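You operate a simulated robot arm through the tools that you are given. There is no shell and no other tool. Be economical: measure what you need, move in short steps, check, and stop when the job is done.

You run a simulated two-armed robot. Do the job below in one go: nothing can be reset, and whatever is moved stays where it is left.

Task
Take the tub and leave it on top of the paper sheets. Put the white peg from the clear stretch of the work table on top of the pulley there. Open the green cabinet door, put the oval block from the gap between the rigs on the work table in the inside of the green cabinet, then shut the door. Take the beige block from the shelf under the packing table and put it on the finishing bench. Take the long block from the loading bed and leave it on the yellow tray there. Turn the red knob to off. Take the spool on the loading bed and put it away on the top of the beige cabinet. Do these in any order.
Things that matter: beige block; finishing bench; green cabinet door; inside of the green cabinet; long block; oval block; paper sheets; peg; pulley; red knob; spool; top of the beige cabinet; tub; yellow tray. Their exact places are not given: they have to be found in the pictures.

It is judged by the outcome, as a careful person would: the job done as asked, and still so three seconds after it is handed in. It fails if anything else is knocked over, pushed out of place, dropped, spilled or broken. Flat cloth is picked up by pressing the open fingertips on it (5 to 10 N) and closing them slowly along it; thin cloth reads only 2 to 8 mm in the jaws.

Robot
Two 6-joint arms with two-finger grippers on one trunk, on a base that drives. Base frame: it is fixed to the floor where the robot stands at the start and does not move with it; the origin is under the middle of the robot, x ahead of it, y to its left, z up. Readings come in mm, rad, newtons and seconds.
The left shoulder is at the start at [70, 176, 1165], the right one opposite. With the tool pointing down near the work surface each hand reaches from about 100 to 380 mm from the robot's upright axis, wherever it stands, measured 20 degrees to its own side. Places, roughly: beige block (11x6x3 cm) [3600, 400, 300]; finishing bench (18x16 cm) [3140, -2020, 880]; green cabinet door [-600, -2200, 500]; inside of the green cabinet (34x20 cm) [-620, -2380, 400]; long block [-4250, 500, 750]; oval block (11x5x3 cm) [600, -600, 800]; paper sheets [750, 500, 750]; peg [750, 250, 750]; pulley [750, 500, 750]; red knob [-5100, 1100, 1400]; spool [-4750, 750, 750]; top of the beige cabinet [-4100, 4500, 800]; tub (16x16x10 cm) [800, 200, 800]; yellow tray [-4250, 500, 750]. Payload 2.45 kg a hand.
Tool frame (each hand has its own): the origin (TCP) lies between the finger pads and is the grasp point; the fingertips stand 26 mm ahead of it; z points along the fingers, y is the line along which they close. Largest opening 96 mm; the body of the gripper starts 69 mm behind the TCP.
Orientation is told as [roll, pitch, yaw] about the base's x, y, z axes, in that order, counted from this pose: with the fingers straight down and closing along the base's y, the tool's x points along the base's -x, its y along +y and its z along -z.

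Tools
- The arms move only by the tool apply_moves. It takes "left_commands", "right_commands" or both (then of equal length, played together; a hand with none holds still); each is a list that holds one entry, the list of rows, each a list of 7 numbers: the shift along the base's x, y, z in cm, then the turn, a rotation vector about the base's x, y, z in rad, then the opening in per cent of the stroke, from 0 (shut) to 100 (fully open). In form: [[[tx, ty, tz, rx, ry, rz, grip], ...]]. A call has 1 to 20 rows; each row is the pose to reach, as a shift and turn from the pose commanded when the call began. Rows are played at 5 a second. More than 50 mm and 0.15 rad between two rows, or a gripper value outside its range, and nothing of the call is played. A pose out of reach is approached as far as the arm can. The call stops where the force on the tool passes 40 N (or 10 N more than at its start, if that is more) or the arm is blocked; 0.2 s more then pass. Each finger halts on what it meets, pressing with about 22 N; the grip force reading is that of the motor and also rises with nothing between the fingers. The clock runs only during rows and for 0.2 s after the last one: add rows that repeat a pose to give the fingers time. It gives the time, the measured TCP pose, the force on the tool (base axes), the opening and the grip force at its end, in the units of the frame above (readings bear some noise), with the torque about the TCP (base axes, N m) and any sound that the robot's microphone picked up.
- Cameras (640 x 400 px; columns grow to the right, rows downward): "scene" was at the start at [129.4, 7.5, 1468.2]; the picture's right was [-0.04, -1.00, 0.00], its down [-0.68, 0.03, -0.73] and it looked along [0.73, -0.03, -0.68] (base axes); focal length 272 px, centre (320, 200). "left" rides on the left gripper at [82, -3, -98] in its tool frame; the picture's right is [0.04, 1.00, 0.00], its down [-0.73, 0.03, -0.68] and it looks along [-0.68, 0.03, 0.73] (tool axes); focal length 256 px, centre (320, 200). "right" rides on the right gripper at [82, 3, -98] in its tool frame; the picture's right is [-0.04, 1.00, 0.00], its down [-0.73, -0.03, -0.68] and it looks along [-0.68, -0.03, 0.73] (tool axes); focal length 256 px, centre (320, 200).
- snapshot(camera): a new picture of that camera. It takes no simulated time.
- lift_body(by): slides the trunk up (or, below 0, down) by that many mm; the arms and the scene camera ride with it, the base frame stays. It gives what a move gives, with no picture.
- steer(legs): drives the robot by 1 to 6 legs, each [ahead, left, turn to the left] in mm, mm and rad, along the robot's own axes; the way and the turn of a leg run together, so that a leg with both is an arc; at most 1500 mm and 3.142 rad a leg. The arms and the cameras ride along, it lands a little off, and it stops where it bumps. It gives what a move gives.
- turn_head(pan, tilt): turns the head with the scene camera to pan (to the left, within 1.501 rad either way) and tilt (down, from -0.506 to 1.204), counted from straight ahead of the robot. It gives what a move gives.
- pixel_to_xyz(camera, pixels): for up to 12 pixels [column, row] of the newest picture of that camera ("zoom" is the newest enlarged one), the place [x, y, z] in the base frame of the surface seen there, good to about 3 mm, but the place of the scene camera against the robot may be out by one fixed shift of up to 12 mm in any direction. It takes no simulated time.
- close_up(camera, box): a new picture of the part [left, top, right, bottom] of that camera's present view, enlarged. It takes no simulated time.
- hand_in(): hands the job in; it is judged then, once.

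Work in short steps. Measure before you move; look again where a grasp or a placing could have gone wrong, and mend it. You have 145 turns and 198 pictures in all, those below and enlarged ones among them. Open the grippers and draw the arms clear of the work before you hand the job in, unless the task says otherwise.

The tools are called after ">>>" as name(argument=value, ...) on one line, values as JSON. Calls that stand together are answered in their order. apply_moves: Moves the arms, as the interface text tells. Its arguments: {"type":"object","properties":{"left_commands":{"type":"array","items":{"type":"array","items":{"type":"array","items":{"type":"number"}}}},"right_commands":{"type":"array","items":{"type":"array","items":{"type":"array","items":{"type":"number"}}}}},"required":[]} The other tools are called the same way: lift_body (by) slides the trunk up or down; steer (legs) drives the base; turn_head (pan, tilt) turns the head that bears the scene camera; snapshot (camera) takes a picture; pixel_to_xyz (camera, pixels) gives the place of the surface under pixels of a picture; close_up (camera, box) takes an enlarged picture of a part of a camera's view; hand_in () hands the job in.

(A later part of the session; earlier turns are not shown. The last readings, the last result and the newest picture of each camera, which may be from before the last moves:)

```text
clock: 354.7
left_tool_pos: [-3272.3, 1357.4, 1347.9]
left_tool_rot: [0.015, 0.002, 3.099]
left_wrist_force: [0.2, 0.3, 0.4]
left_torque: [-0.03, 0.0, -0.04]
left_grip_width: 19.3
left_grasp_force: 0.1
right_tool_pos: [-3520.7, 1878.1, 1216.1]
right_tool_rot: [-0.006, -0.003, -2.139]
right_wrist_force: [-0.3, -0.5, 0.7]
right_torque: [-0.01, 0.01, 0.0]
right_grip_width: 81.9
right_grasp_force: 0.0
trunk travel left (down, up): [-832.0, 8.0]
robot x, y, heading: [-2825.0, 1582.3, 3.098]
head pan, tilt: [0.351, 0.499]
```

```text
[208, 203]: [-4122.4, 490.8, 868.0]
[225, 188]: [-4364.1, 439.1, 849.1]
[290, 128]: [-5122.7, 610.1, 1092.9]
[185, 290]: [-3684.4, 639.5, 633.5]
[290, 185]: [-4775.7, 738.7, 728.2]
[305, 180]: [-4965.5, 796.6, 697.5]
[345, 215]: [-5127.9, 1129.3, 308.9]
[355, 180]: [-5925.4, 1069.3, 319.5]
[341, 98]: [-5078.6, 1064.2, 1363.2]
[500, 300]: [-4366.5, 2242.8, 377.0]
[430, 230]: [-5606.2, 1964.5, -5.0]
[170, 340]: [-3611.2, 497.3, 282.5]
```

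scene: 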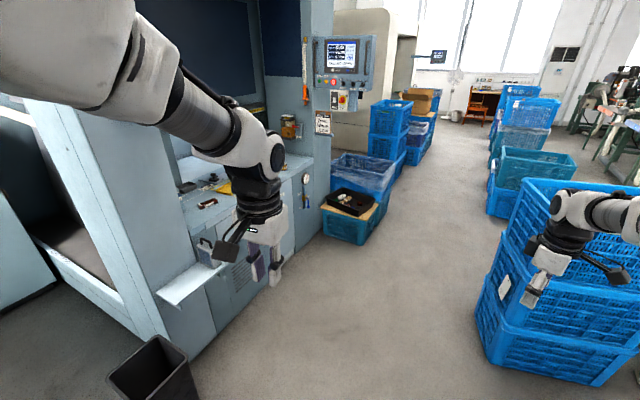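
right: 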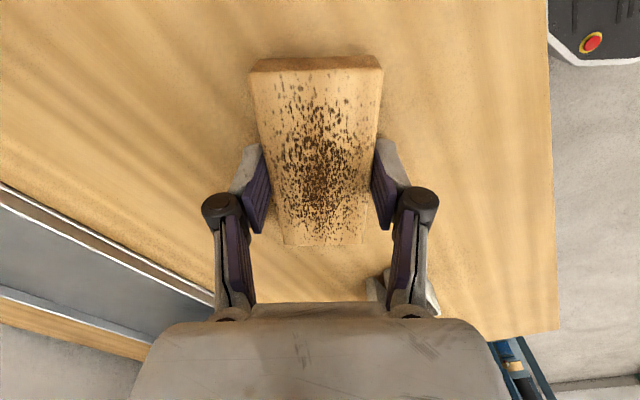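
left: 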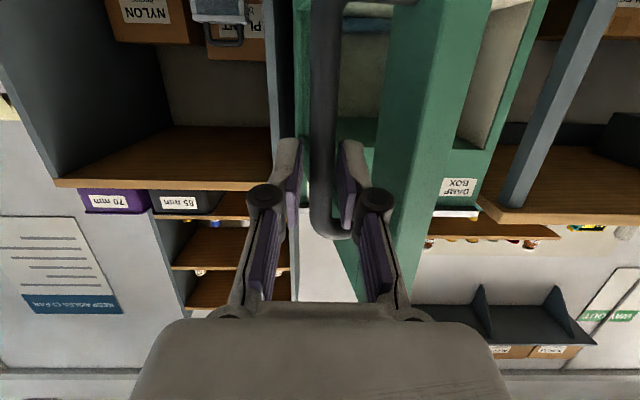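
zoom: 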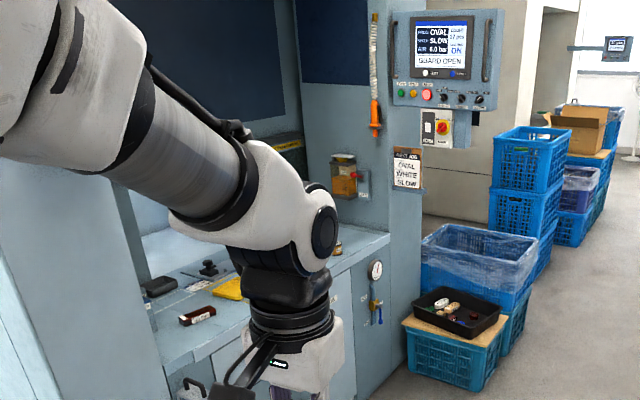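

I drive on 1440 mm, turn to face the bed (heading -1.69), lower the trunk a bit and look.

>>> steer(legs=[[1430, 110, 0], [0, 0, 1.492]])

>>> lift_body(by=-200)

>>> turn_head(pan=0.0, tilt=0.65)

>>> snapshot(camera="scene")

```text
clock: 365.4
left_tool_pos: [-4076.9, 1070.7, 1348.1]
left_tool_rot: [0.019, 0.003, -1.721]
left_wrist_force: [-0.7, 0.3, -0.3]
left_torque: [0.02, -0.02, -0.03]
left_grip_width: 19.3
left_grasp_force: 0.1
right_tool_pos: [-4622.5, 881.0, 1215.1]
right_tool_rot: [-0.007, -0.003, -0.673]
right_wrist_force: [0.4, -0.3, 0.8]
right_torque: [-0.02, -0.02, -0.03]
right_grip_width: 81.5
right_grasp_force: 0.1
trunk travel left (down, up): [-832.0, 8.0]
robot x, y, heading: [-4253.6, 1540.0, -1.724]
head pan, tilt: [0.351, 0.499]
```

```text
clock: 367.6
left_tool_pos: [-4075.9, 1071.6, 1146.3]
left_tool_rot: [0.016, 0.001, -1.721]
left_wrist_force: [-0.1, -0.3, -0.6]
left_torque: [-0.03, -0.01, -0.02]
left_grip_width: 19.2
left_grasp_force: 0.2
right_tool_pos: [-4621.4, 879.2, 1016.5]
right_tool_rot: [-0.007, -0.002, -0.672]
right_wrist_force: [0.0, 0.3, -0.3]
right_torque: [0.03, 0.02, -0.02]
right_grip_width: 81.6
right_grasp_force: 0.1
trunk travel left (down, up): [-632.0, 208.0]
robot x, y, heading: [-4250.3, 1542.2, -1.719]
head pan, tilt: [0.351, 0.499]
```

```text
clock: 368.4
left_tool_pos: [-4076.5, 1070.3, 1147.3]
left_tool_rot: [0.017, 0.002, -1.72]
left_wrist_force: [0.0, -0.2, 0.0]
left_torque: [-0.02, 0.0, -0.01]
left_grip_width: 19.3
left_grasp_force: 0.1
right_tool_pos: [-4621.5, 880.4, 1016.4]
right_tool_rot: [-0.006, -0.005, -0.673]
right_wrist_force: [0.1, 0.1, -0.1]
right_torque: [0.02, 0.01, 0.0]
right_grip_width: 81.6
right_grasp_force: 0.1
trunk travel left (down, up): [-632.0, 208.0]
robot x, y, heading: [-4251.4, 1541.5, -1.719]
head pan, tilt: [0.0, 0.649]
```

```text
66 pictures are left
```

scene: 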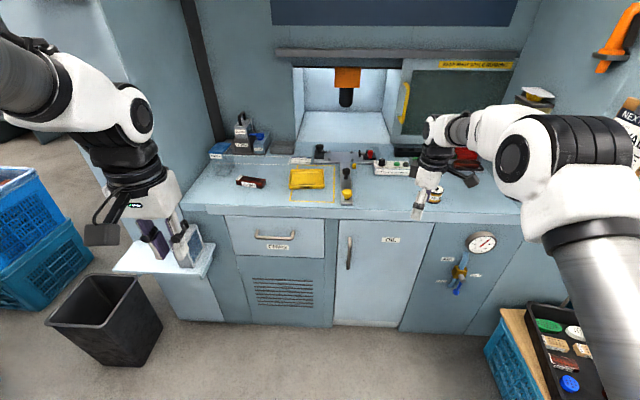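

The long dark block (251,182), yellow tray (307,178) and a spool near (436,193) are visible. Zoom and measure.

>>> close_up(camera="scene", box=[200, 130, 340, 220])

>>> close_up(camera="scene", box=[340, 100, 500, 230])

>>> pixel_to_xyz(camera="scene", pixels=[[251, 181], [238, 180], [264, 182], [307, 178], [292, 185], [322, 185], [307, 170], [437, 190], [436, 197], [270, 200], [330, 196], [310, 217]])

```text
4.44 times, centred on (270, 175) of scene
```

zoom: 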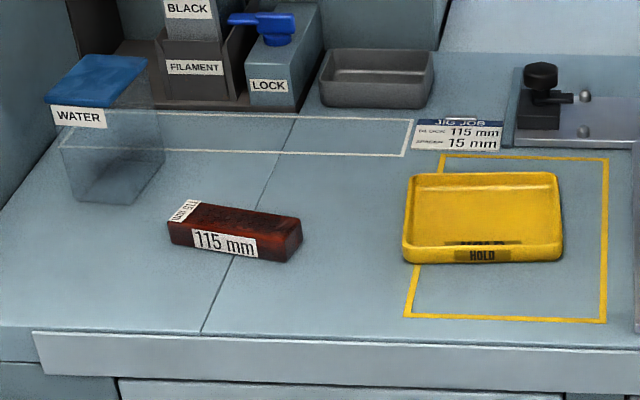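

```text
3.08 times, centred on (420, 165) of scene
```

zoom: 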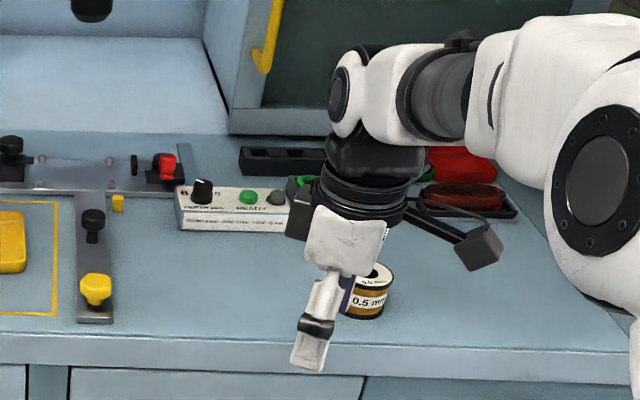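

```text
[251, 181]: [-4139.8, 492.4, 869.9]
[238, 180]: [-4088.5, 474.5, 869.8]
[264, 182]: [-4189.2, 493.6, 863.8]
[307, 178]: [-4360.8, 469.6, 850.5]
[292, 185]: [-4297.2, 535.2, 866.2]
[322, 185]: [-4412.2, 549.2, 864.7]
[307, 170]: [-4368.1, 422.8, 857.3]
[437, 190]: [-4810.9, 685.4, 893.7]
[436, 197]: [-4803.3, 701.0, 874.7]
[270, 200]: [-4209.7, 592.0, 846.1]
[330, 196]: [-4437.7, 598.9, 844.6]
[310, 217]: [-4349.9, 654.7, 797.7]
```

I'll use the left hand for the long block (turned -1.6) and draw the right hand back; then drive in.

>>> apply_moves(left_commands=[[[-0.2, -1.5, -1.5, 0, 0, -0.14, 50], [-0.4, -3, -3, 0, 0, -0.28, 60], [-0.7, -4.5, -4.5, 0, 0, -0.42, 60], [-0.9, -6, -6, 0, 0, -0.56, 60], [-1.1, -7.5, -7.5, 0, 0, -0.7, 60], [-1.3, -9, -9, 0, 0, -0.84, 60], [-1.6, -10.5, -10.5, 0, 0, -0.98, 60], [-1.8, -12, -12, 0, 0, -1.12, 60], [-2, -13.5, -13.5, 0, 0, -1.26, 60], [-2.2, -15, -15, 0, 0, -1.4, 60], [-2.4, -16, -16.5, 0, 0, -1.51, 60], [-2.4, -16, -17, 0, 0, -1.617, 60]]], right_commands=[[[0.4, 3, 0, 0, 0, 0, 80], [0.9, 6, 0, 0, 0, 0, 80], [1.3, 9, 0, 0, 0, 0, 80], [1.8, 12, 0, 0, 0, 0, 80], [2.2, 15, 0, 0, 0, 0, 80], [2.6, 17.5, 0, 0, 0, 0, 80], [2.6, 17.5, 0, 0, 0, 0, 80], [2.6, 17.5, 0, 0, 0, 0, 80], [2.6, 17.5, 0, 0, 0, 0, 80], [2.6, 17.5, 0, 0, 0, 0, 80], [2.6, 17.5, 0, 0, 0, 0, 80], [2.6, 17.5, 0, 0, 0, 0, 80]]])

>>> steer(legs=[[415, 22, 0]])

>>> snapshot(camera="left")

>>> snapshot(camera="scene")

```text
clock: 371.0
left_tool_pos: [-4099.2, 912.0, 977.0]
left_tool_rot: [0.018, 0.002, 2.942]
left_wrist_force: [0.1, 0.0, -0.3]
left_torque: [-0.03, 0.01, -0.02]
left_grip_width: 57.5
left_grasp_force: 0.1
right_tool_pos: [-4595.3, 1055.9, 1017.7]
right_tool_rot: [-0.008, -0.004, -0.671]
right_wrist_force: [-0.2, 0.4, 0.3]
right_torque: [0.02, -0.01, -0.04]
right_grip_width: 77.0
right_grasp_force: 0.0
trunk travel left (down, up): [-632.0, 208.0]
robot x, y, heading: [-4249.2, 1540.0, -1.721]
head pan, tilt: [0.0, 0.649]
```

```text
clock: 373.6
left_tool_pos: [-4138.9, 498.7, 978.9]
left_tool_rot: [0.017, 0.001, 2.944]
left_wrist_force: [0.0, 0.1, 0.1]
left_torque: [0.0, 0.04, 0.01]
left_grip_width: 57.8
left_grasp_force: 0.2
right_tool_pos: [-4633.3, 642.9, 1018.1]
right_tool_rot: [-0.007, -0.003, -0.674]
right_wrist_force: [0.1, 0.8, 0.1]
right_torque: [0.02, 0.0, -0.01]
right_grip_width: 76.9
right_grasp_force: 0.0
trunk travel left (down, up): [-632.0, 208.0]
robot x, y, heading: [-4288.0, 1128.0, -1.719]
head pan, tilt: [0.0, 0.649]
```

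```text
63 pictures are left
```

left: 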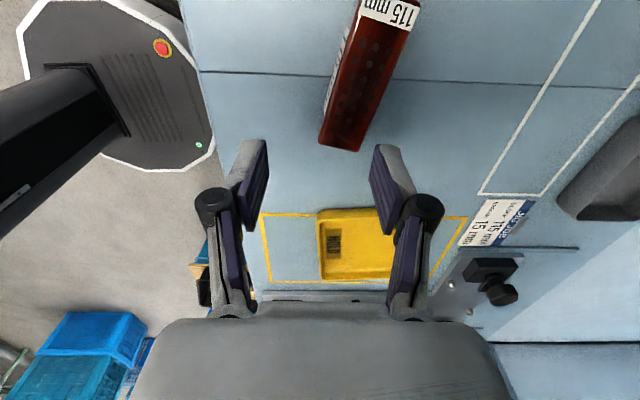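

```text
62 pictures are left
```

scene: 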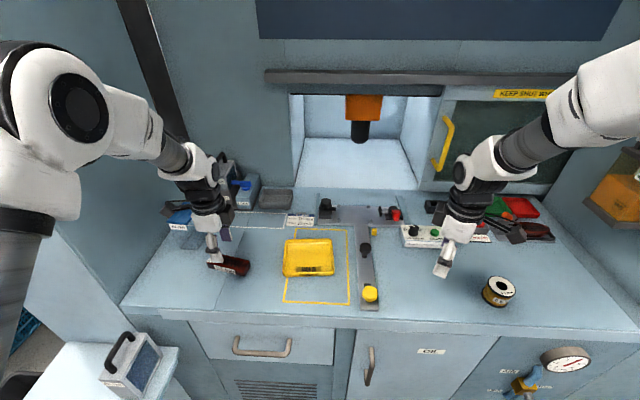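

Measure the long block, the tray from the left camera and the spool from the scene.

>>> pixel_to_xyz(camera="left", pixels=[[323, 140], [357, 148], [330, 90], [395, 50], [365, 100], [350, 110], [357, 245], [325, 215], [325, 278], [395, 275], [285, 140], [350, 215]])

>>> pixel_to_xyz(camera="scene", pixels=[[500, 285], [486, 287], [515, 287], [500, 278], [497, 304], [470, 300]])

>>> close_up(camera="left", box=[280, 0, 480, 150])

```text
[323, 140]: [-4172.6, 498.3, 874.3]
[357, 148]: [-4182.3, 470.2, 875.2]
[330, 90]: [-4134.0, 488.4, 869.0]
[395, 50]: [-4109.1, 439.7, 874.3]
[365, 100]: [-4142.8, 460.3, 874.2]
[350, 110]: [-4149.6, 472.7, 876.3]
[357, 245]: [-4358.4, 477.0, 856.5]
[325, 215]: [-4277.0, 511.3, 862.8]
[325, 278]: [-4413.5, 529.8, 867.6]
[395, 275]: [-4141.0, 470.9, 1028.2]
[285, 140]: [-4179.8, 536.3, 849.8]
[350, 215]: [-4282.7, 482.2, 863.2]
```

```text
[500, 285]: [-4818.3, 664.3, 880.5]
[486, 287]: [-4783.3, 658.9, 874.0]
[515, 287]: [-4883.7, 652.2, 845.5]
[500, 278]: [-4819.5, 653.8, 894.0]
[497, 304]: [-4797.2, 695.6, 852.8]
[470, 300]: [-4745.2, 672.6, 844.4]
```

```text
2.67 times, centred on (380, 75) of left
```

zoom: 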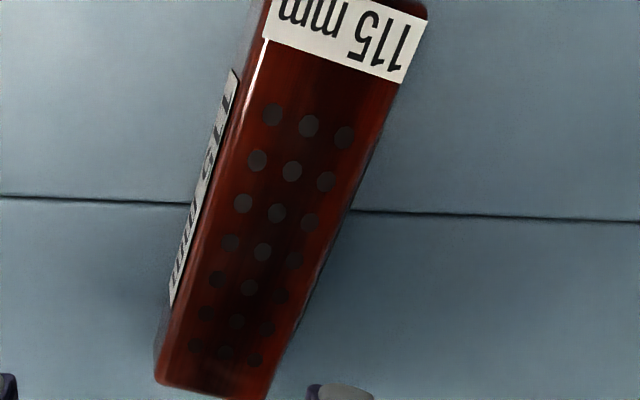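

I refine the block's axis with centre-line points.

>>> pixel_to_xyz(camera="left", pixels=[[341, 138], [347, 120], [356, 95], [365, 70], [374, 45], [384, 18], [343, 60], [395, 70]])

```text
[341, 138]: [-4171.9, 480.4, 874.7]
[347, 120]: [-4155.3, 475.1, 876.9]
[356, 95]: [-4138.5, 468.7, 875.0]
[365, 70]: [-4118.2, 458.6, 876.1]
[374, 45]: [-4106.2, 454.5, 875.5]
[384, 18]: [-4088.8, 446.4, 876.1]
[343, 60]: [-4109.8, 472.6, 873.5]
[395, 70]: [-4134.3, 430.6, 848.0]
```

Axis heading -0.39, centre ≈ (-4127,462), top 875.5. I turn -0.19, centre, lower to TCP 878 and grip.

>>> apply_moves(left_commands=[[[0.6, -2, -2, 0, 0, -0.1, 60], [1.2, -3.7, -5, 0, 0, -0.19, 60], [1.2, -3.7, -8, 0, 0, -0.19, 60], [1.2, -3.7, -10.1, 0, 0, -0.19, 60], [1.2, -3.7, -10.1, 0, 0, -0.19, 60], [1.2, -3.7, -10.1, 0, 0, -0.19, 40], [1.2, -3.7, -10.1, 0, 0, -0.19, 20], [1.2, -3.7, -10.1, 0, 0, -0.19, 10], [1.2, -3.7, -10.1, 0, 0, -0.19, 10]]])

>>> snapshot(camera="left")

```text
clock: 375.6
left_tool_pos: [-4127.3, 459.5, 877.2]
left_tool_rot: [0.018, 0.002, 2.754]
left_wrist_force: [-0.3, -0.4, -0.8]
left_torque: [-0.01, 0.02, -0.02]
left_grip_width: 39.6
left_grasp_force: 21.8
right_tool_pos: [-4634.2, 642.6, 1017.6]
right_tool_rot: [-0.007, -0.002, -0.673]
right_wrist_force: [0.1, 0.4, 0.3]
right_torque: [0.03, 0.01, 0.0]
right_grip_width: 76.9
right_grasp_force: 0.1
trunk travel left (down, up): [-632.0, 208.0]
robot x, y, heading: [-4291.1, 1126.1, -1.724]
head pan, tilt: [0.0, 0.649]
```

```text
60 pictures are left
```

left: 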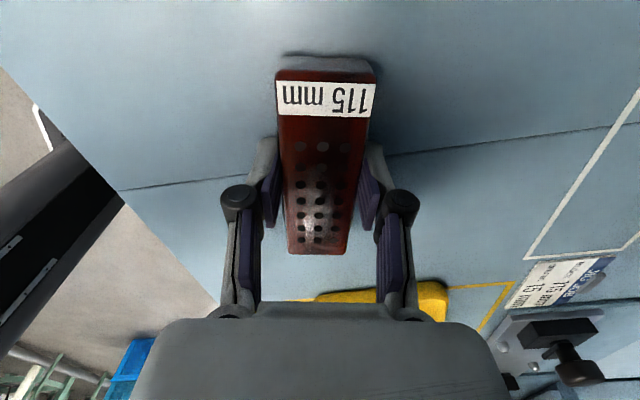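

Gripped (39.6 mm). I lift 100 mm, turn +0.26 and move part-way to the tray to measure it.

>>> apply_moves(left_commands=[[[0, 0, 4, 0, 0, 0, 10], [0, 0, 8, 0, 0, 0.1, 10], [-2, 0.3, 11, 0, 0, 0.2, 10], [-5, 0.7, 12, 0, 0, 0.26, 10], [-8, 1, 12, 0, 0, 0.26, 10], [-8, 1, 12, 0, 0, 0.26, 10]]])

>>> snapshot(camera="left")

>>> close_up(camera="scene", box=[200, 180, 400, 320])

```text
clock: 377.0
left_tool_pos: [-4207.4, 470.3, 996.8]
left_tool_rot: [0.016, 0.003, 3.013]
left_wrist_force: [-0.3, 0.0, -0.5]
left_torque: [0.02, 0.02, 0.0]
left_grip_width: 39.4
left_grasp_force: 21.9
right_tool_pos: [-4633.8, 642.0, 1017.1]
right_tool_rot: [-0.007, -0.002, -0.674]
right_wrist_force: [-0.2, -0.8, 0.1]
right_torque: [-0.01, 0.01, -0.01]
right_grip_width: 76.8
right_grasp_force: 0.0
trunk travel left (down, up): [-632.0, 208.0]
robot x, y, heading: [-4290.4, 1126.3, -1.718]
head pan, tilt: [0.0, 0.649]
```

```text
59 pictures are left
```

left: 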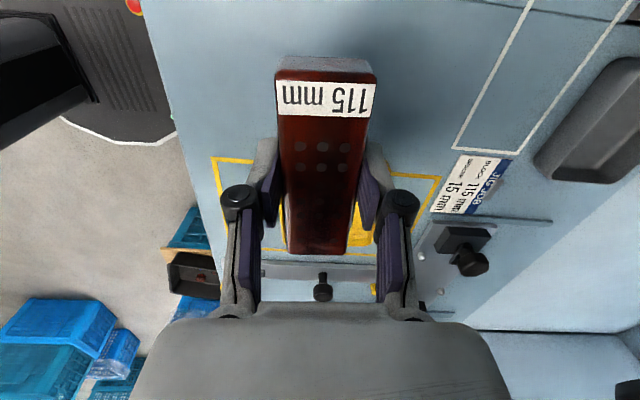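

```text
2.86 times, centred on (300, 250) of scene
```

zoom: 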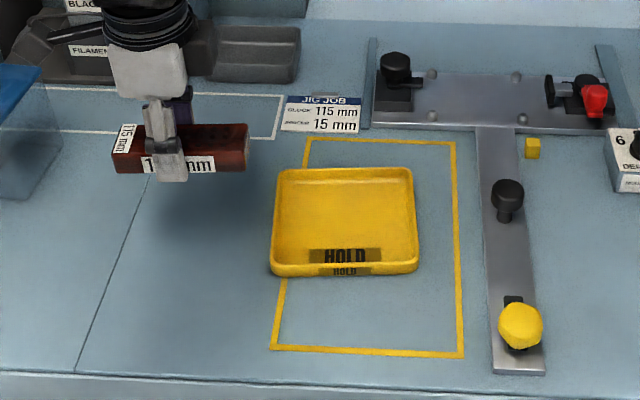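

I measure the tray corners in the zoom plus the held block for the camera's bias.

>>> pixel_to_xyz(camera="zoom", pixels=[[279, 174], [411, 172], [416, 266], [273, 270], [345, 225], [292, 185], [402, 183], [403, 245], [288, 248], [116, 150], [246, 140], [246, 160]])

```text
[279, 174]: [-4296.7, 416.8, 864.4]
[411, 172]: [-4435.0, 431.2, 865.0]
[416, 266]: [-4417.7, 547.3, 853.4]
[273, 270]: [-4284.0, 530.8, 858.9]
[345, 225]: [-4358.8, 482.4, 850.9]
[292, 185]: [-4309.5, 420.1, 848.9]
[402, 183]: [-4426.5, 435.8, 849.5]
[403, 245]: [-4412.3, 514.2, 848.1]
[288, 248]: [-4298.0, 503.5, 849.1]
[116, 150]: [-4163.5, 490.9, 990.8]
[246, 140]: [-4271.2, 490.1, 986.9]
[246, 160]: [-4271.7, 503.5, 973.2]
```

Tray centre (bias-corrected) ≈ (-4352,468), floor z≈854. I carry the block there and lower to 12 mm above.

>>> apply_moves(left_commands=[[[-4, 0, 0, 0, 0, 0, 10], [-8, -0.1, 0, 0, 0, 0, 10], [-12, -0.2, 0, 0, 0, 0, 10], [-14.5, -0.2, -2, 0, 0, 0, 10], [-14.5, -0.2, -6, 0, 0, 0, 10], [-14.5, -0.2, -9, 0, 0, 0, 10], [-14.5, -0.2, -9.6, 0, 0, 0, 10], [-14.5, -0.2, -9.6, 0, 0, 0, 10]]])

>>> close_up(camera="scene", box=[240, 200, 380, 300])

>>> snapshot(camera="left")

```text
clock: 378.8
left_tool_pos: [-4351.7, 469.0, 898.7]
left_tool_rot: [0.016, 0.004, 3.014]
left_wrist_force: [0.1, 0.4, -0.6]
left_torque: [0.01, -0.01, 0.0]
left_grip_width: 39.5
left_grasp_force: 22.2
right_tool_pos: [-4634.8, 642.0, 1016.9]
right_tool_rot: [-0.007, -0.004, -0.674]
right_wrist_force: [0.6, -0.1, 0.0]
right_torque: [-0.02, 0.01, -0.02]
right_grip_width: 76.8
right_grasp_force: 0.0
trunk travel left (down, up): [-632.0, 208.0]
robot x, y, heading: [-4287.9, 1126.5, -1.723]
head pan, tilt: [0.0, 0.649]
```

```text
4.00 times, centred on (310, 250) of scene
```

zoom: 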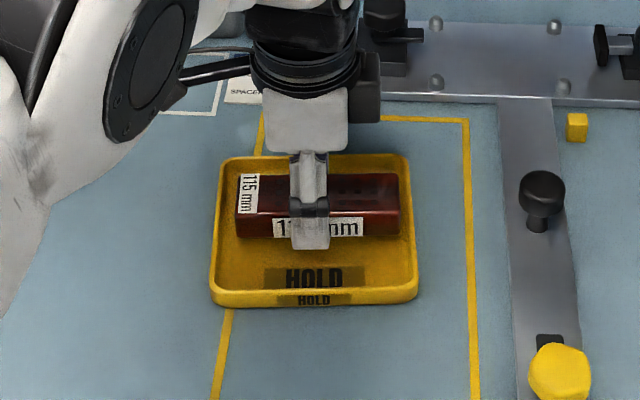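

```text
56 pictures are left
```

left: 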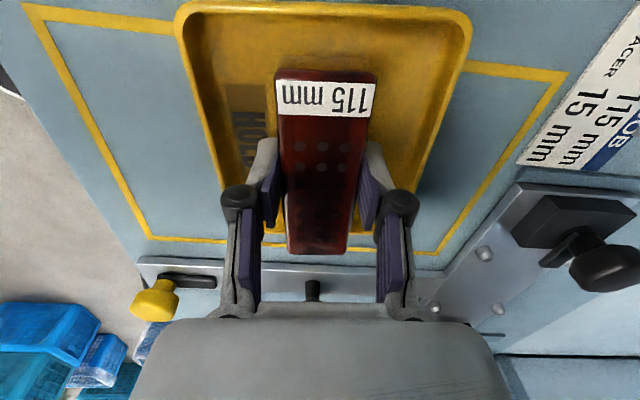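

Well lined up. I lower in steps to contact.

>>> apply_moves(left_commands=[[[0, 0, -0.6, 0, 0, 0, 10], [0, 0, -1.2, 0, 0, 0, 10], [0, 0, -1.5, 0, 0, 0, 10], [0, 0, -1.6, 0, 0, 0, 10], [0, 0, -1.6, 0, 0, 0, 10]]])

>>> apply_moves(left_commands=[[[0, 0, -0.1, 0, 0, 0, 10], [0, 0, -0.2, 0, 0, 0, 10], [0, 0, -0.2, 0, 0, 0, 10]]])

```text
clock: 380.0
left_tool_pos: [-4353.0, 469.4, 884.4]
left_tool_rot: [0.016, 0.002, 3.015]
left_wrist_force: [-0.1, 0.3, -0.7]
left_torque: [0.01, 0.0, 0.0]
left_grip_width: 39.5
left_grasp_force: 22.4
right_tool_pos: [-4634.6, 642.8, 1017.4]
right_tool_rot: [-0.007, -0.002, -0.673]
right_wrist_force: [-0.3, 0.0, 0.6]
right_torque: [-0.03, -0.02, -0.02]
right_grip_width: 77.0
right_grasp_force: 0.2
trunk travel left (down, up): [-632.0, 208.0]
robot x, y, heading: [-4292.0, 1130.2, -1.719]
head pan, tilt: [0.0, 0.649]
```

```text
clock: 380.8
left_tool_pos: [-4351.9, 468.3, 881.6]
left_tool_rot: [0.017, 0.003, 3.014]
left_wrist_force: [0.0, -0.7, -1.1]
left_torque: [0.0, 0.01, 0.01]
left_grip_width: 39.2
left_grasp_force: 21.8
right_tool_pos: [-4633.4, 642.4, 1018.1]
right_tool_rot: [-0.006, -0.003, -0.674]
right_wrist_force: [-0.1, -0.1, -1.0]
right_torque: [0.02, 0.01, 0.0]
right_grip_width: 77.0
right_grasp_force: 0.0
trunk travel left (down, up): [-632.0, 208.0]
robot x, y, heading: [-4286.5, 1128.1, -1.717]
head pan, tilt: [0.0, 0.649]
```

>>> apply_moves(left_commands=[[[0, 0, -0.1, 0, 0, 0, 10], [0, 0, -0.2, 0, 0, 0, 10], [0, 0, -0.3, 0, 0, 0, 10], [0, 0, -0.3, 0, 0, 0, 10]]])

```text
clock: 381.8
left_tool_pos: [-4353.4, 468.3, 881.5]
left_tool_rot: [0.019, 0.001, 3.014]
left_wrist_force: [0.6, -2.9, 11.4]
left_torque: [0.13, 0.03, 0.02]
left_grip_width: 39.4
left_grasp_force: 22.5
right_tool_pos: [-4633.8, 642.9, 1018.4]
right_tool_rot: [-0.009, -0.003, -0.672]
right_wrist_force: [0.3, 0.5, -0.2]
right_torque: [-0.03, -0.01, 0.0]
right_grip_width: 76.7
right_grasp_force: 0.1
trunk travel left (down, up): [-632.0, 208.0]
robot x, y, heading: [-4286.4, 1127.4, -1.72]
head pan, tilt: [0.0, 0.649]
```

Contact at 11 N: release and rise.

>>> apply_moves(left_commands=[[[0, 0, 0.1, 0, 0, 0, 44], [0, 0, 0.1, 0, 0, 0, 50], [0, 0, 0.1, 0, 0, 0, 58], [0, 0, 0.1, 0, 0, 0, 58], [0, 0, 4, 0, 0, 0, 58], [0, 0, 8, 0, 0, 0, 58], [0, 0, 12, 0, 0, 0, 58], [0, 0, 16, 0, 0, 0, 58]]])

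>>> steer(legs=[[-80, 0, 0]])

>>> snapshot(camera="scene")

```text
clock: 383.6
left_tool_pos: [-4351.0, 469.0, 1037.9]
left_tool_rot: [0.011, -0.004, 3.022]
left_wrist_force: [0.0, 0.4, 0.4]
left_torque: [-0.02, -0.01, 0.0]
left_grip_width: 55.6
left_grasp_force: 0.1
right_tool_pos: [-4632.8, 642.4, 1018.1]
right_tool_rot: [-0.01, -0.003, -0.674]
right_wrist_force: [0.2, -0.4, 0.5]
right_torque: [0.04, 0.0, 0.04]
right_grip_width: 76.8
right_grasp_force: 0.1
trunk travel left (down, up): [-632.0, 208.0]
robot x, y, heading: [-4287.6, 1128.6, -1.721]
head pan, tilt: [0.0, 0.649]
```

```text
clock: 384.6
left_tool_pos: [-4338.9, 544.2, 1040.6]
left_tool_rot: [0.015, -0.003, 3.024]
left_wrist_force: [-0.2, 1.6, 0.1]
left_torque: [-0.03, -0.03, 0.01]
left_grip_width: 55.7
left_grasp_force: 0.0
right_tool_pos: [-4622.3, 720.3, 1017.1]
right_tool_rot: [-0.006, -0.004, -0.674]
right_wrist_force: [0.8, -0.5, 0.5]
right_torque: [-0.01, 0.0, 0.01]
right_grip_width: 76.8
right_grasp_force: 0.1
trunk travel left (down, up): [-632.0, 208.0]
robot x, y, heading: [-4279.6, 1205.8, -1.721]
head pan, tilt: [0.0, 0.649]
```

```text
55 pictures are left
```

scene: 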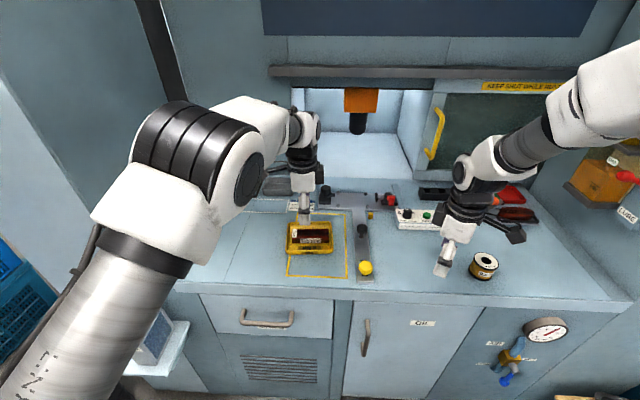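

The long block lies in the tray. Next the spool: I shift right so the right hand is over it.

>>> steer(legs=[[60, -172, 0]])

>>> snapshot(camera="right")

>>> snapshot(camera="scene")

```text
clock: 386.1
left_tool_pos: [-4514.5, 511.0, 1039.9]
left_tool_rot: [0.015, -0.006, 3.029]
left_wrist_force: [0.1, 0.1, -0.1]
left_torque: [0.01, -0.02, -0.02]
left_grip_width: 55.6
left_grasp_force: 0.2
right_tool_pos: [-4799.2, 684.5, 1017.2]
right_tool_rot: [-0.007, -0.002, -0.669]
right_wrist_force: [0.0, 0.4, -0.5]
right_torque: [0.02, -0.01, -0.03]
right_grip_width: 76.9
right_grasp_force: 0.0
trunk travel left (down, up): [-632.0, 208.0]
robot x, y, heading: [-4459.5, 1173.6, -1.722]
head pan, tilt: [0.0, 0.649]
```

```text
54 pictures are left
```

right: 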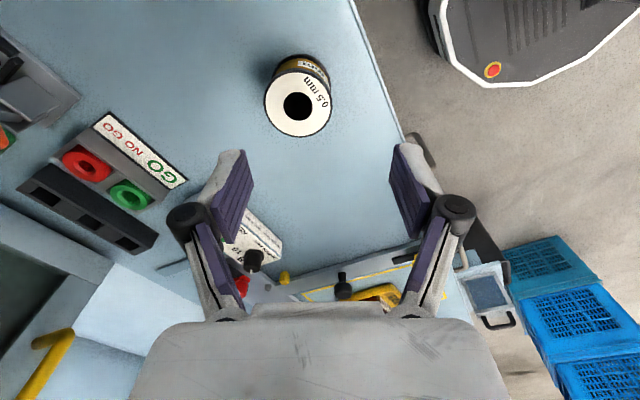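

```text
53 pictures are left
```

scene: 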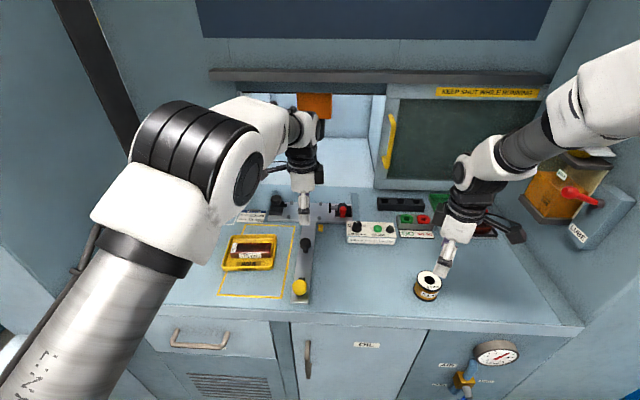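

>>> pixel_to_xyz(camera="right", pixels=[[266, 103], [329, 103], [298, 134], [285, 78], [315, 122], [275, 85], [322, 85], [298, 105], [290, 65], [250, 130]])

>>> close_up(camera="right", box=[230, 30, 360, 150])

```text
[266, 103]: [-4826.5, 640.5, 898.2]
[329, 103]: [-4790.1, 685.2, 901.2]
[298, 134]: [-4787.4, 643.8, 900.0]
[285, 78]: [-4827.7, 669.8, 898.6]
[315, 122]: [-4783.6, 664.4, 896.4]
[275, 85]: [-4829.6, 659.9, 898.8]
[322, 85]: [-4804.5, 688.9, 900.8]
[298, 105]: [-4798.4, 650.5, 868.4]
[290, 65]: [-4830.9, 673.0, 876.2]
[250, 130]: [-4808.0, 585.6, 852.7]
```

```text
3.33 times, centred on (295, 90) of right
```

zoom: 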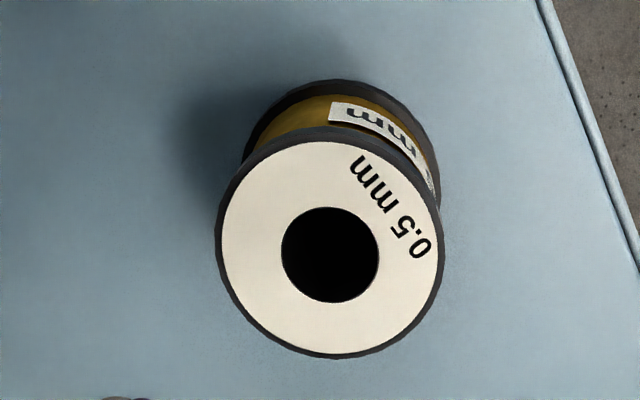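

Spool: centre ≈ (-4808,664), Ø≈60, z 851–899. I lower the right hand to TCP 884 and grip.

>>> apply_moves(right_commands=[[[-0.5, -1, -3, 0, 0, 0, 88], [-0.9, -2.05, -7, 0, 0, 0, 88], [-0.9, -2.05, -11, 0, 0, 0, 88], [-0.9, -2.05, -13.3, 0, 0, 0, 88], [-0.9, -2.05, -13.3, 0, 0, 0, 70], [-0.9, -2.05, -13.3, 0, 0, 0, 55], [-0.9, -2.05, -13.3, 0, 0, 0, 45], [-0.9, -2.05, -13.3, 0, 0, 0, 40], [-0.9, -2.05, -13.3, 0, 0, 0, 40]]])

>>> snapshot(camera="right")

```text
clock: 388.1
left_tool_pos: [-4513.6, 509.5, 1039.8]
left_tool_rot: [0.017, -0.006, 3.028]
left_wrist_force: [0.3, 0.2, 0.2]
left_torque: [-0.01, 0.0, -0.01]
left_grip_width: 55.7
left_grasp_force: 0.1
right_tool_pos: [-4809.7, 662.9, 882.3]
right_tool_rot: [-0.007, -0.002, -0.668]
right_wrist_force: [0.3, -0.4, 0.2]
right_torque: [-0.02, -0.02, 0.01]
right_grip_width: 59.2
right_grasp_force: 21.8
trunk travel left (down, up): [-632.0, 208.0]
robot x, y, heading: [-4457.6, 1168.5, -1.717]
head pan, tilt: [0.0, 0.649]
```

```text
51 pictures are left
```

right: 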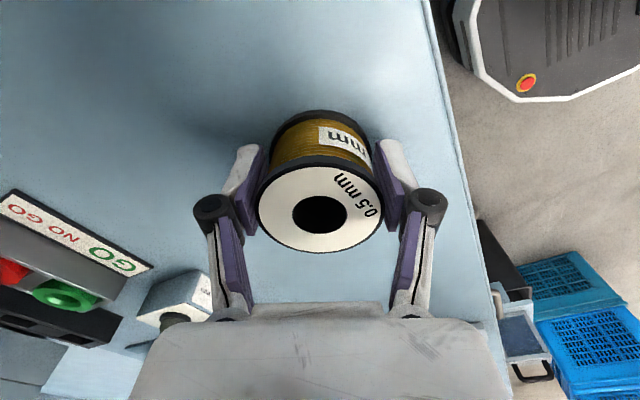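

Gripped (59 mm). I lift, back away, and turn west to face the control panel.

>>> apply_moves(right_commands=[[[0, 0, 4, 0, 0, 0, 40], [0, 0, 8, 0, 0, 0, 40], [0, 0, 12, 0, 0, 0, 40], [0, 0, 15, 0, 0, 0, 40]]])

>>> steer(legs=[[-350, 200, 0], [0, 0, -1.42]])

>>> lift_body(by=200)

>>> turn_head(pan=0.35, tilt=0.2)

>>> snapshot(camera="scene")

```text
clock: 389.1
left_tool_pos: [-4514.4, 511.5, 1040.4]
left_tool_rot: [0.016, -0.005, 3.028]
left_wrist_force: [0.5, -0.3, -0.2]
left_torque: [0.0, 0.02, -0.01]
left_grip_width: 55.3
left_grasp_force: 0.1
right_tool_pos: [-4808.6, 664.2, 1034.8]
right_tool_rot: [-0.009, -0.004, -0.669]
right_wrist_force: [0.4, 0.6, -1.5]
right_torque: [0.0, 0.03, -0.01]
right_grip_width: 59.4
right_grasp_force: 22.1
trunk travel left (down, up): [-632.0, 208.0]
robot x, y, heading: [-4460.5, 1168.4, -1.716]
head pan, tilt: [0.0, 0.649]
```

```text
clock: 395.1
left_tool_pos: [-4866.8, 1450.8, 1040.5]
left_tool_rot: [0.016, -0.005, 1.607]
left_wrist_force: [-0.1, -1.2, 0.3]
left_torque: [0.0, 0.03, -0.01]
left_grip_width: 55.7
left_grasp_force: 0.0
right_tool_pos: [-4759.0, 1764.1, 1034.1]
right_tool_rot: [-0.007, -0.002, -2.09]
right_wrist_force: [-0.4, -0.1, -1.7]
right_torque: [0.01, -0.01, 0.0]
right_grip_width: 59.1
right_grasp_force: 22.1
trunk travel left (down, up): [-632.0, 208.0]
robot x, y, heading: [-4204.3, 1491.7, -3.139]
head pan, tilt: [0.0, 0.649]
```

```text
clock: 397.3
left_tool_pos: [-4866.9, 1449.8, 1239.4]
left_tool_rot: [0.015, -0.006, 1.607]
left_wrist_force: [0.0, -0.4, 0.2]
left_torque: [0.01, -0.01, -0.01]
left_grip_width: 55.6
left_grasp_force: 0.1
right_tool_pos: [-4760.1, 1764.5, 1235.5]
right_tool_rot: [-0.008, -0.002, -2.089]
right_wrist_force: [-0.2, 0.7, -1.2]
right_torque: [-0.01, 0.0, -0.03]
right_grip_width: 59.4
right_grasp_force: 21.8
trunk travel left (down, up): [-832.0, 8.0]
robot x, y, heading: [-4202.4, 1487.9, -3.134]
head pan, tilt: [0.0, 0.649]
```

```text
clock: 398.2
left_tool_pos: [-4867.6, 1450.2, 1240.0]
left_tool_rot: [0.017, -0.004, 1.608]
left_wrist_force: [0.1, -0.3, -0.7]
left_torque: [0.03, -0.02, 0.0]
left_grip_width: 55.8
left_grasp_force: 0.0
right_tool_pos: [-4759.8, 1762.6, 1234.0]
right_tool_rot: [-0.007, -0.002, -2.089]
right_wrist_force: [0.0, -0.5, -1.5]
right_torque: [0.0, 0.0, 0.0]
right_grip_width: 59.2
right_grasp_force: 22.3
trunk travel left (down, up): [-832.0, 8.0]
robot x, y, heading: [-4203.6, 1491.0, -3.141]
head pan, tilt: [0.351, 0.201]
```

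```text
50 pictures are left
```

scene: 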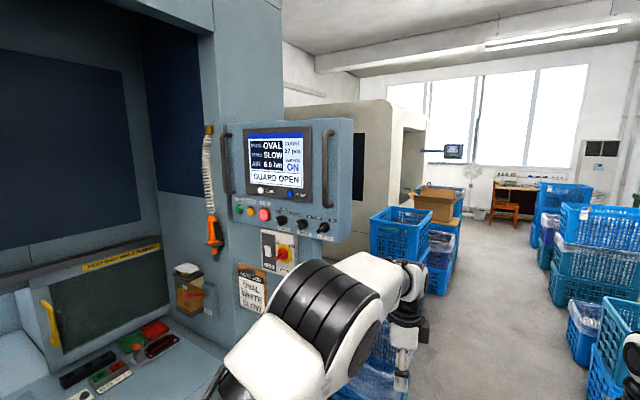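

>>> close_up(camera="scene", box=[220, 180, 350, 280])

>>> pixel_to_xyz(camera="scene", pixels=[[283, 254], [276, 250], [290, 262], [262, 232], [297, 236], [296, 270], [265, 265], [250, 150], [345, 150], [340, 230], [235, 225], [283, 220]])

```text
4.00 times, centred on (285, 230) of scene
```

zoom: 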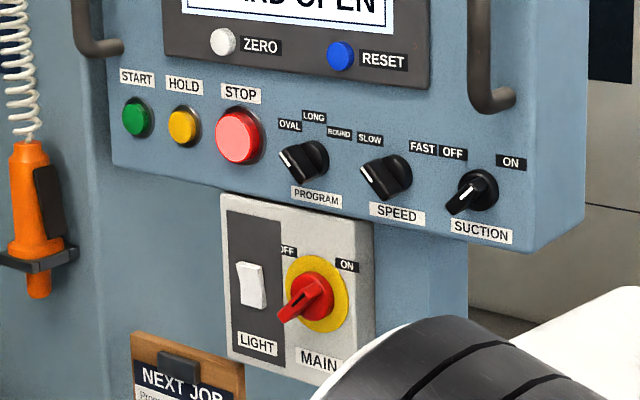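

```text
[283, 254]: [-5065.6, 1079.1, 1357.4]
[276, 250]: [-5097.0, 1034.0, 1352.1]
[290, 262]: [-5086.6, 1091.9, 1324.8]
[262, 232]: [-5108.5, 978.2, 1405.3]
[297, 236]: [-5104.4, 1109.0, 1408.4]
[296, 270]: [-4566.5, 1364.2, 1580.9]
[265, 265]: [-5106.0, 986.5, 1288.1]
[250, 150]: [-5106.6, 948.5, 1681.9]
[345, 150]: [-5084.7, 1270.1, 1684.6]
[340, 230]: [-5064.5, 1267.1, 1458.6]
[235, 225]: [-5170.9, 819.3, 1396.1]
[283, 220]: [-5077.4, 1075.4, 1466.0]
```

The red MAIN rotary reads ON (bar pointing upper right); OFF is a quarter turn counter-clockwise. I back off 250 mm, and bring the left hand to a level forward pose in two steps.

>>> steer(legs=[[-250, 0, 0]])

>>> apply_moves(left_commands=[[[0, -2, 0, 0, 0, 0.13, 50], [0, -4, 0, 0, 0, 0.26, 50], [0, -6, 0, 0, 0, 0.39, 50], [0, -8, 0, 0, 0, 0.52, 50], [0, -10, 0, 0, 0, 0.65, 50], [0, -12, 0, 0, 0, 0.78, 50], [0, -14, 0, 0, 0, 0.91, 50], [0, -16, 0, 0, 0, 1.04, 50], [0, -18, 0, 0, 0, 1.17, 50], [0, -20, 0, 0, 0, 1.3, 50], [0, -20, 0, 0, 0, 1.42, 50], [0, -20, 0, 0, 0, 1.53, 50], [0, -20, 0, 0, 0, 1.53, 50]]])

>>> apply_moves(left_commands=[[[-2, 0, 0, 0, 0.13, 0, 50], [-4, 0, 0, 0, 0.26, 0, 50], [-7, 0, 0, 0, 0.39, 0, 50], [-10, 0, 0, 0, 0.52, 0, 50], [-13, 0, 0, 0, 0.65, 0, 50], [-16, 0, 0, 0, 0.78, 0, 50], [-19, 0, 1, 0, 0.91, 0, 50], [-22, 0, 2, 0, 1.04, 0, 50], [-24, 0, 3, 0, 1.17, 0, 50], [-26, 0, 4, 0, 1.3, 0, 50], [-26, 0, 5, 0, 1.42, 0, 50], [-26, 0, 6, 0, 1.52, 0, 50], [-26, 0, 6, 0, 1.52, 0, 50]]])

>>> snapshot(camera="left")

```text
clock: 400.0
left_tool_pos: [-4618.5, 1449.0, 1238.7]
left_tool_rot: [0.012, -0.005, 1.611]
left_wrist_force: [-0.7, 0.2, -1.3]
left_torque: [-0.02, -0.03, 0.0]
left_grip_width: 55.5
left_grasp_force: 0.1
right_tool_pos: [-4513.8, 1763.3, 1232.9]
right_tool_rot: [-0.006, -0.002, -2.088]
right_wrist_force: [-0.6, -0.5, -1.4]
right_torque: [0.01, -0.03, 0.0]
right_grip_width: 59.1
right_grasp_force: 22.2
trunk travel left (down, up): [-832.0, 8.0]
robot x, y, heading: [-3953.2, 1492.5, -3.134]
head pan, tilt: [0.351, 0.201]
```

```text
clock: 402.8
left_tool_pos: [-4616.0, 1248.1, 1241.2]
left_tool_rot: [0.015, -0.003, -3.139]
left_wrist_force: [0.0, 0.5, 0.0]
left_torque: [0.01, 0.01, -0.02]
left_grip_width: 48.1
left_grasp_force: 0.0
right_tool_pos: [-4509.5, 1763.0, 1234.3]
right_tool_rot: [-0.008, -0.003, -2.084]
right_wrist_force: [-0.1, 0.5, -1.3]
right_torque: [0.01, 0.02, -0.01]
right_grip_width: 59.2
right_grasp_force: 22.2
trunk travel left (down, up): [-832.0, 8.0]
robot x, y, heading: [-3953.4, 1490.7, -3.129]
head pan, tilt: [0.351, 0.201]
```

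```text
clock: 405.6
left_tool_pos: [-4878.9, 1276.4, 1299.3]
left_tool_rot: [0.061, -1.465, 3.131]
left_wrist_force: [0.1, 0.5, 0.1]
left_torque: [0.0, -0.01, 0.01]
left_grip_width: 48.2
left_grasp_force: 0.0
left hand out of reach, approached as far as the arm can: row 8, 9, 10, 11, 12, 13
right_tool_pos: [-4509.9, 1762.6, 1234.0]
right_tool_rot: [-0.008, -0.003, -2.085]
right_wrist_force: [0.0, 0.2, -1.5]
right_torque: [-0.01, -0.01, -0.01]
right_grip_width: 58.9
right_grasp_force: 22.0
trunk travel left (down, up): [-832.0, 8.0]
robot x, y, heading: [-3956.5, 1493.7, -3.133]
head pan, tilt: [0.351, 0.201]
```

```text
48 pictures are left
```

left: 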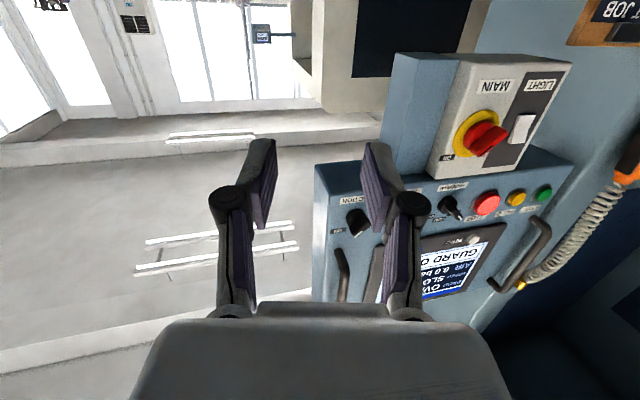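

Level. The knob appears at left-view (482,138). Zoom and measure.

>>> close_up(camera="left", box=[430, 80, 560, 190])

>>> pixel_to_xyz(camera="left", pixels=[[500, 134], [475, 145], [485, 140], [468, 115], [458, 140], [465, 155], [490, 118], [440, 170], [440, 90], [560, 75], [515, 170], [484, 110]])

```text
3.64 times, centred on (495, 135) of left
```

zoom: 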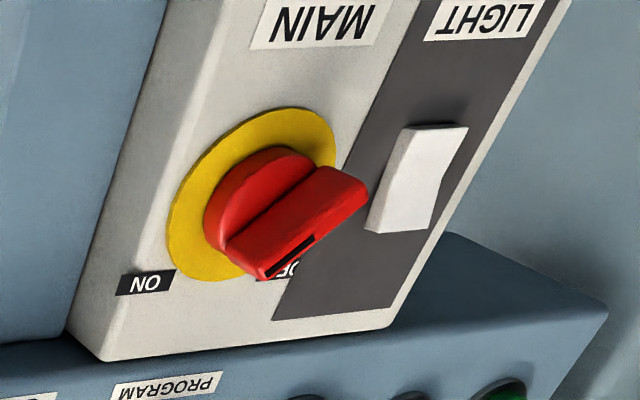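

```text
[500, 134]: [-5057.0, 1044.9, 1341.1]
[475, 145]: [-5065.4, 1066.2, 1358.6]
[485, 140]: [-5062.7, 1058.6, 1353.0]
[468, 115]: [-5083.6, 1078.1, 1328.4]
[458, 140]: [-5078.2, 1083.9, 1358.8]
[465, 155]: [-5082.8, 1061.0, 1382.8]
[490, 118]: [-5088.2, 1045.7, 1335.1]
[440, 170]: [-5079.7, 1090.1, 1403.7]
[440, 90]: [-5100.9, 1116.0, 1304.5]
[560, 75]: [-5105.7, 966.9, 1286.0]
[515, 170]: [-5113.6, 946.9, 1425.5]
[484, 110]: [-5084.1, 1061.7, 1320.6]
```

Knob centre ≈ (y 1056, z 1350), handle front x≈-5058, pointer to ON at ~45° up-right. I drive closer and align the hand in front of it.

>>> steer(legs=[[70, 115, 0]])

>>> apply_moves(left_commands=[[[0, -3, 1.5, 0, 0.03, -0.015, 50], [0, -6, 3, 0, 0.06, -0.03, 50], [0, -9, 4.2, 0, 0.09, -0.04, 50], [0, -10.5, 5.1, 0, 0.105, -0.05, 50], [0, -10.5, 5.1, 0, 0.105, -0.05, 50]]])

>>> snapshot(camera="left")

```text
clock: 406.9
left_tool_pos: [-4948.0, 1165.0, 1299.9]
left_tool_rot: [0.073, -1.467, 3.117]
left_wrist_force: [1.0, 1.3, -0.2]
left_torque: [0.03, -0.03, 0.02]
left_grip_width: 47.9
left_grasp_force: 0.1
right_tool_pos: [-4576.9, 1651.7, 1233.8]
right_tool_rot: [-0.007, -0.005, -2.086]
right_wrist_force: [-0.2, 0.4, -2.2]
right_torque: [0.0, 0.03, -0.01]
right_grip_width: 59.3
right_grasp_force: 22.3
trunk travel left (down, up): [-832.0, 8.0]
robot x, y, heading: [-4029.1, 1377.6, -3.133]
head pan, tilt: [0.351, 0.201]
```

```text
clock: 408.1
left_tool_pos: [-4975.6, 1141.0, 1326.5]
left_tool_rot: [0.097, -1.51, 3.087]
left_wrist_force: [-1.1, -0.1, 0.3]
left_torque: [0.0, 0.0, 0.0]
left_grip_width: 47.9
left_grasp_force: 0.1
left hand out of reach, approached as far as the arm can: row 1, 2, 3, 4, 5
right_tool_pos: [-4577.5, 1649.4, 1232.8]
right_tool_rot: [-0.005, -0.003, -2.084]
right_wrist_force: [-0.3, -0.3, -2.3]
right_torque: [0.03, -0.01, -0.01]
right_grip_width: 59.4
right_grasp_force: 22.2
trunk travel left (down, up): [-832.0, 8.0]
robot x, y, heading: [-4024.1, 1382.6, -3.129]
head pan, tilt: [0.351, 0.201]
```

```text
46 pictures are left
```

left: 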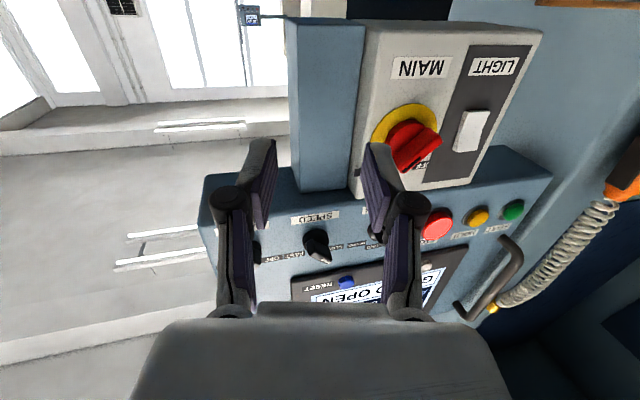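

The arm keeps its near-level pose best if I drive instead: left 85 mm, trunk up 8, and a small lift with the arm.

>>> steer(legs=[[-70, 85, 0]])

>>> lift_body(by=7)

>>> apply_moves(left_commands=[[[-2, 0, 0.8, 0, 0.02, 0, 50], [-4, 0, 1.7, 0, 0.05, -0.02, 50], [-4, 0, 1.7, 0, 0.05, -0.03, 50]]])

>>> close_up(camera="left", box=[200, 40, 500, 240])

```text
clock: 409.3
left_tool_pos: [-4906.0, 1058.4, 1327.1]
left_tool_rot: [0.12, -1.509, 3.064]
left_wrist_force: [0.2, 0.0, 0.6]
left_torque: [0.01, 0.03, 0.02]
left_grip_width: 48.1
left_grasp_force: 0.1
right_tool_pos: [-4509.5, 1567.5, 1232.1]
right_tool_rot: [-0.005, -0.003, -2.085]
right_wrist_force: [0.6, 0.7, -1.2]
right_torque: [0.01, 0.0, 0.04]
right_grip_width: 59.3
right_grasp_force: 22.6
trunk travel left (down, up): [-832.0, 8.0]
robot x, y, heading: [-3953.1, 1293.1, -3.138]
head pan, tilt: [0.351, 0.201]
```

```text
clock: 409.9
left_tool_pos: [-4906.1, 1059.6, 1333.5]
left_tool_rot: [0.12, -1.508, 3.066]
left_wrist_force: [0.9, 0.6, -0.5]
left_torque: [0.05, 0.03, 0.02]
left_grip_width: 47.8
left_grasp_force: 0.1
right_tool_pos: [-4508.9, 1566.1, 1239.0]
right_tool_rot: [-0.005, -0.004, -2.089]
right_wrist_force: [0.0, -0.1, -0.5]
right_torque: [0.0, -0.04, 0.02]
right_grip_width: 59.0
right_grasp_force: 21.7
trunk travel left (down, up): [-839.0, 1.0]
robot x, y, heading: [-3953.7, 1292.4, -3.138]
head pan, tilt: [0.351, 0.201]
```

```text
clock: 410.7
left_tool_pos: [-4911.8, 1065.7, 1354.6]
left_tool_rot: [0.337, -1.56, 2.821]
left_wrist_force: [-0.1, 0.4, 0.0]
left_torque: [0.0, -0.01, -0.03]
left_grip_width: 48.2
left_grasp_force: 0.1
left hand out of reach, approached as far as the arm can: row 1, 2, 3
right_tool_pos: [-4508.3, 1564.4, 1241.0]
right_tool_rot: [-0.007, -0.003, -2.085]
right_wrist_force: [0.6, -0.2, -0.8]
right_torque: [0.03, 0.02, 0.02]
right_grip_width: 58.9
right_grasp_force: 22.3
trunk travel left (down, up): [-839.0, 1.0]
robot x, y, heading: [-3951.4, 1293.0, -3.133]
head pan, tilt: [0.351, 0.201]
```

```text
2.00 times, centred on (350, 140) of left
```

zoom: 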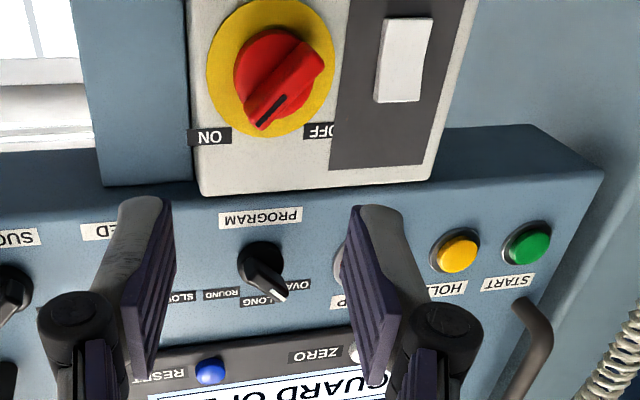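

The view confirms: pointer at ON, 45°. The hand is level at z 1354. I re-measure the knob from here.

>>> pixel_to_xyz(camera="zoom", pixels=[[285, 78], [262, 118], [315, 62], [210, 80], [332, 75], [268, 135], [270, 2], [240, 110], [268, 100]])

```text
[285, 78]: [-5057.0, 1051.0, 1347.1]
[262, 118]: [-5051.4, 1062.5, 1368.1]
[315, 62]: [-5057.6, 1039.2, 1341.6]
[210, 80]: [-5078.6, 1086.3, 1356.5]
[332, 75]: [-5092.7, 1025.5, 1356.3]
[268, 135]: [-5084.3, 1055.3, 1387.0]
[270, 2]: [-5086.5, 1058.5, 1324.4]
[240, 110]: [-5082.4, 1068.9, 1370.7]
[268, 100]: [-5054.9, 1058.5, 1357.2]
```

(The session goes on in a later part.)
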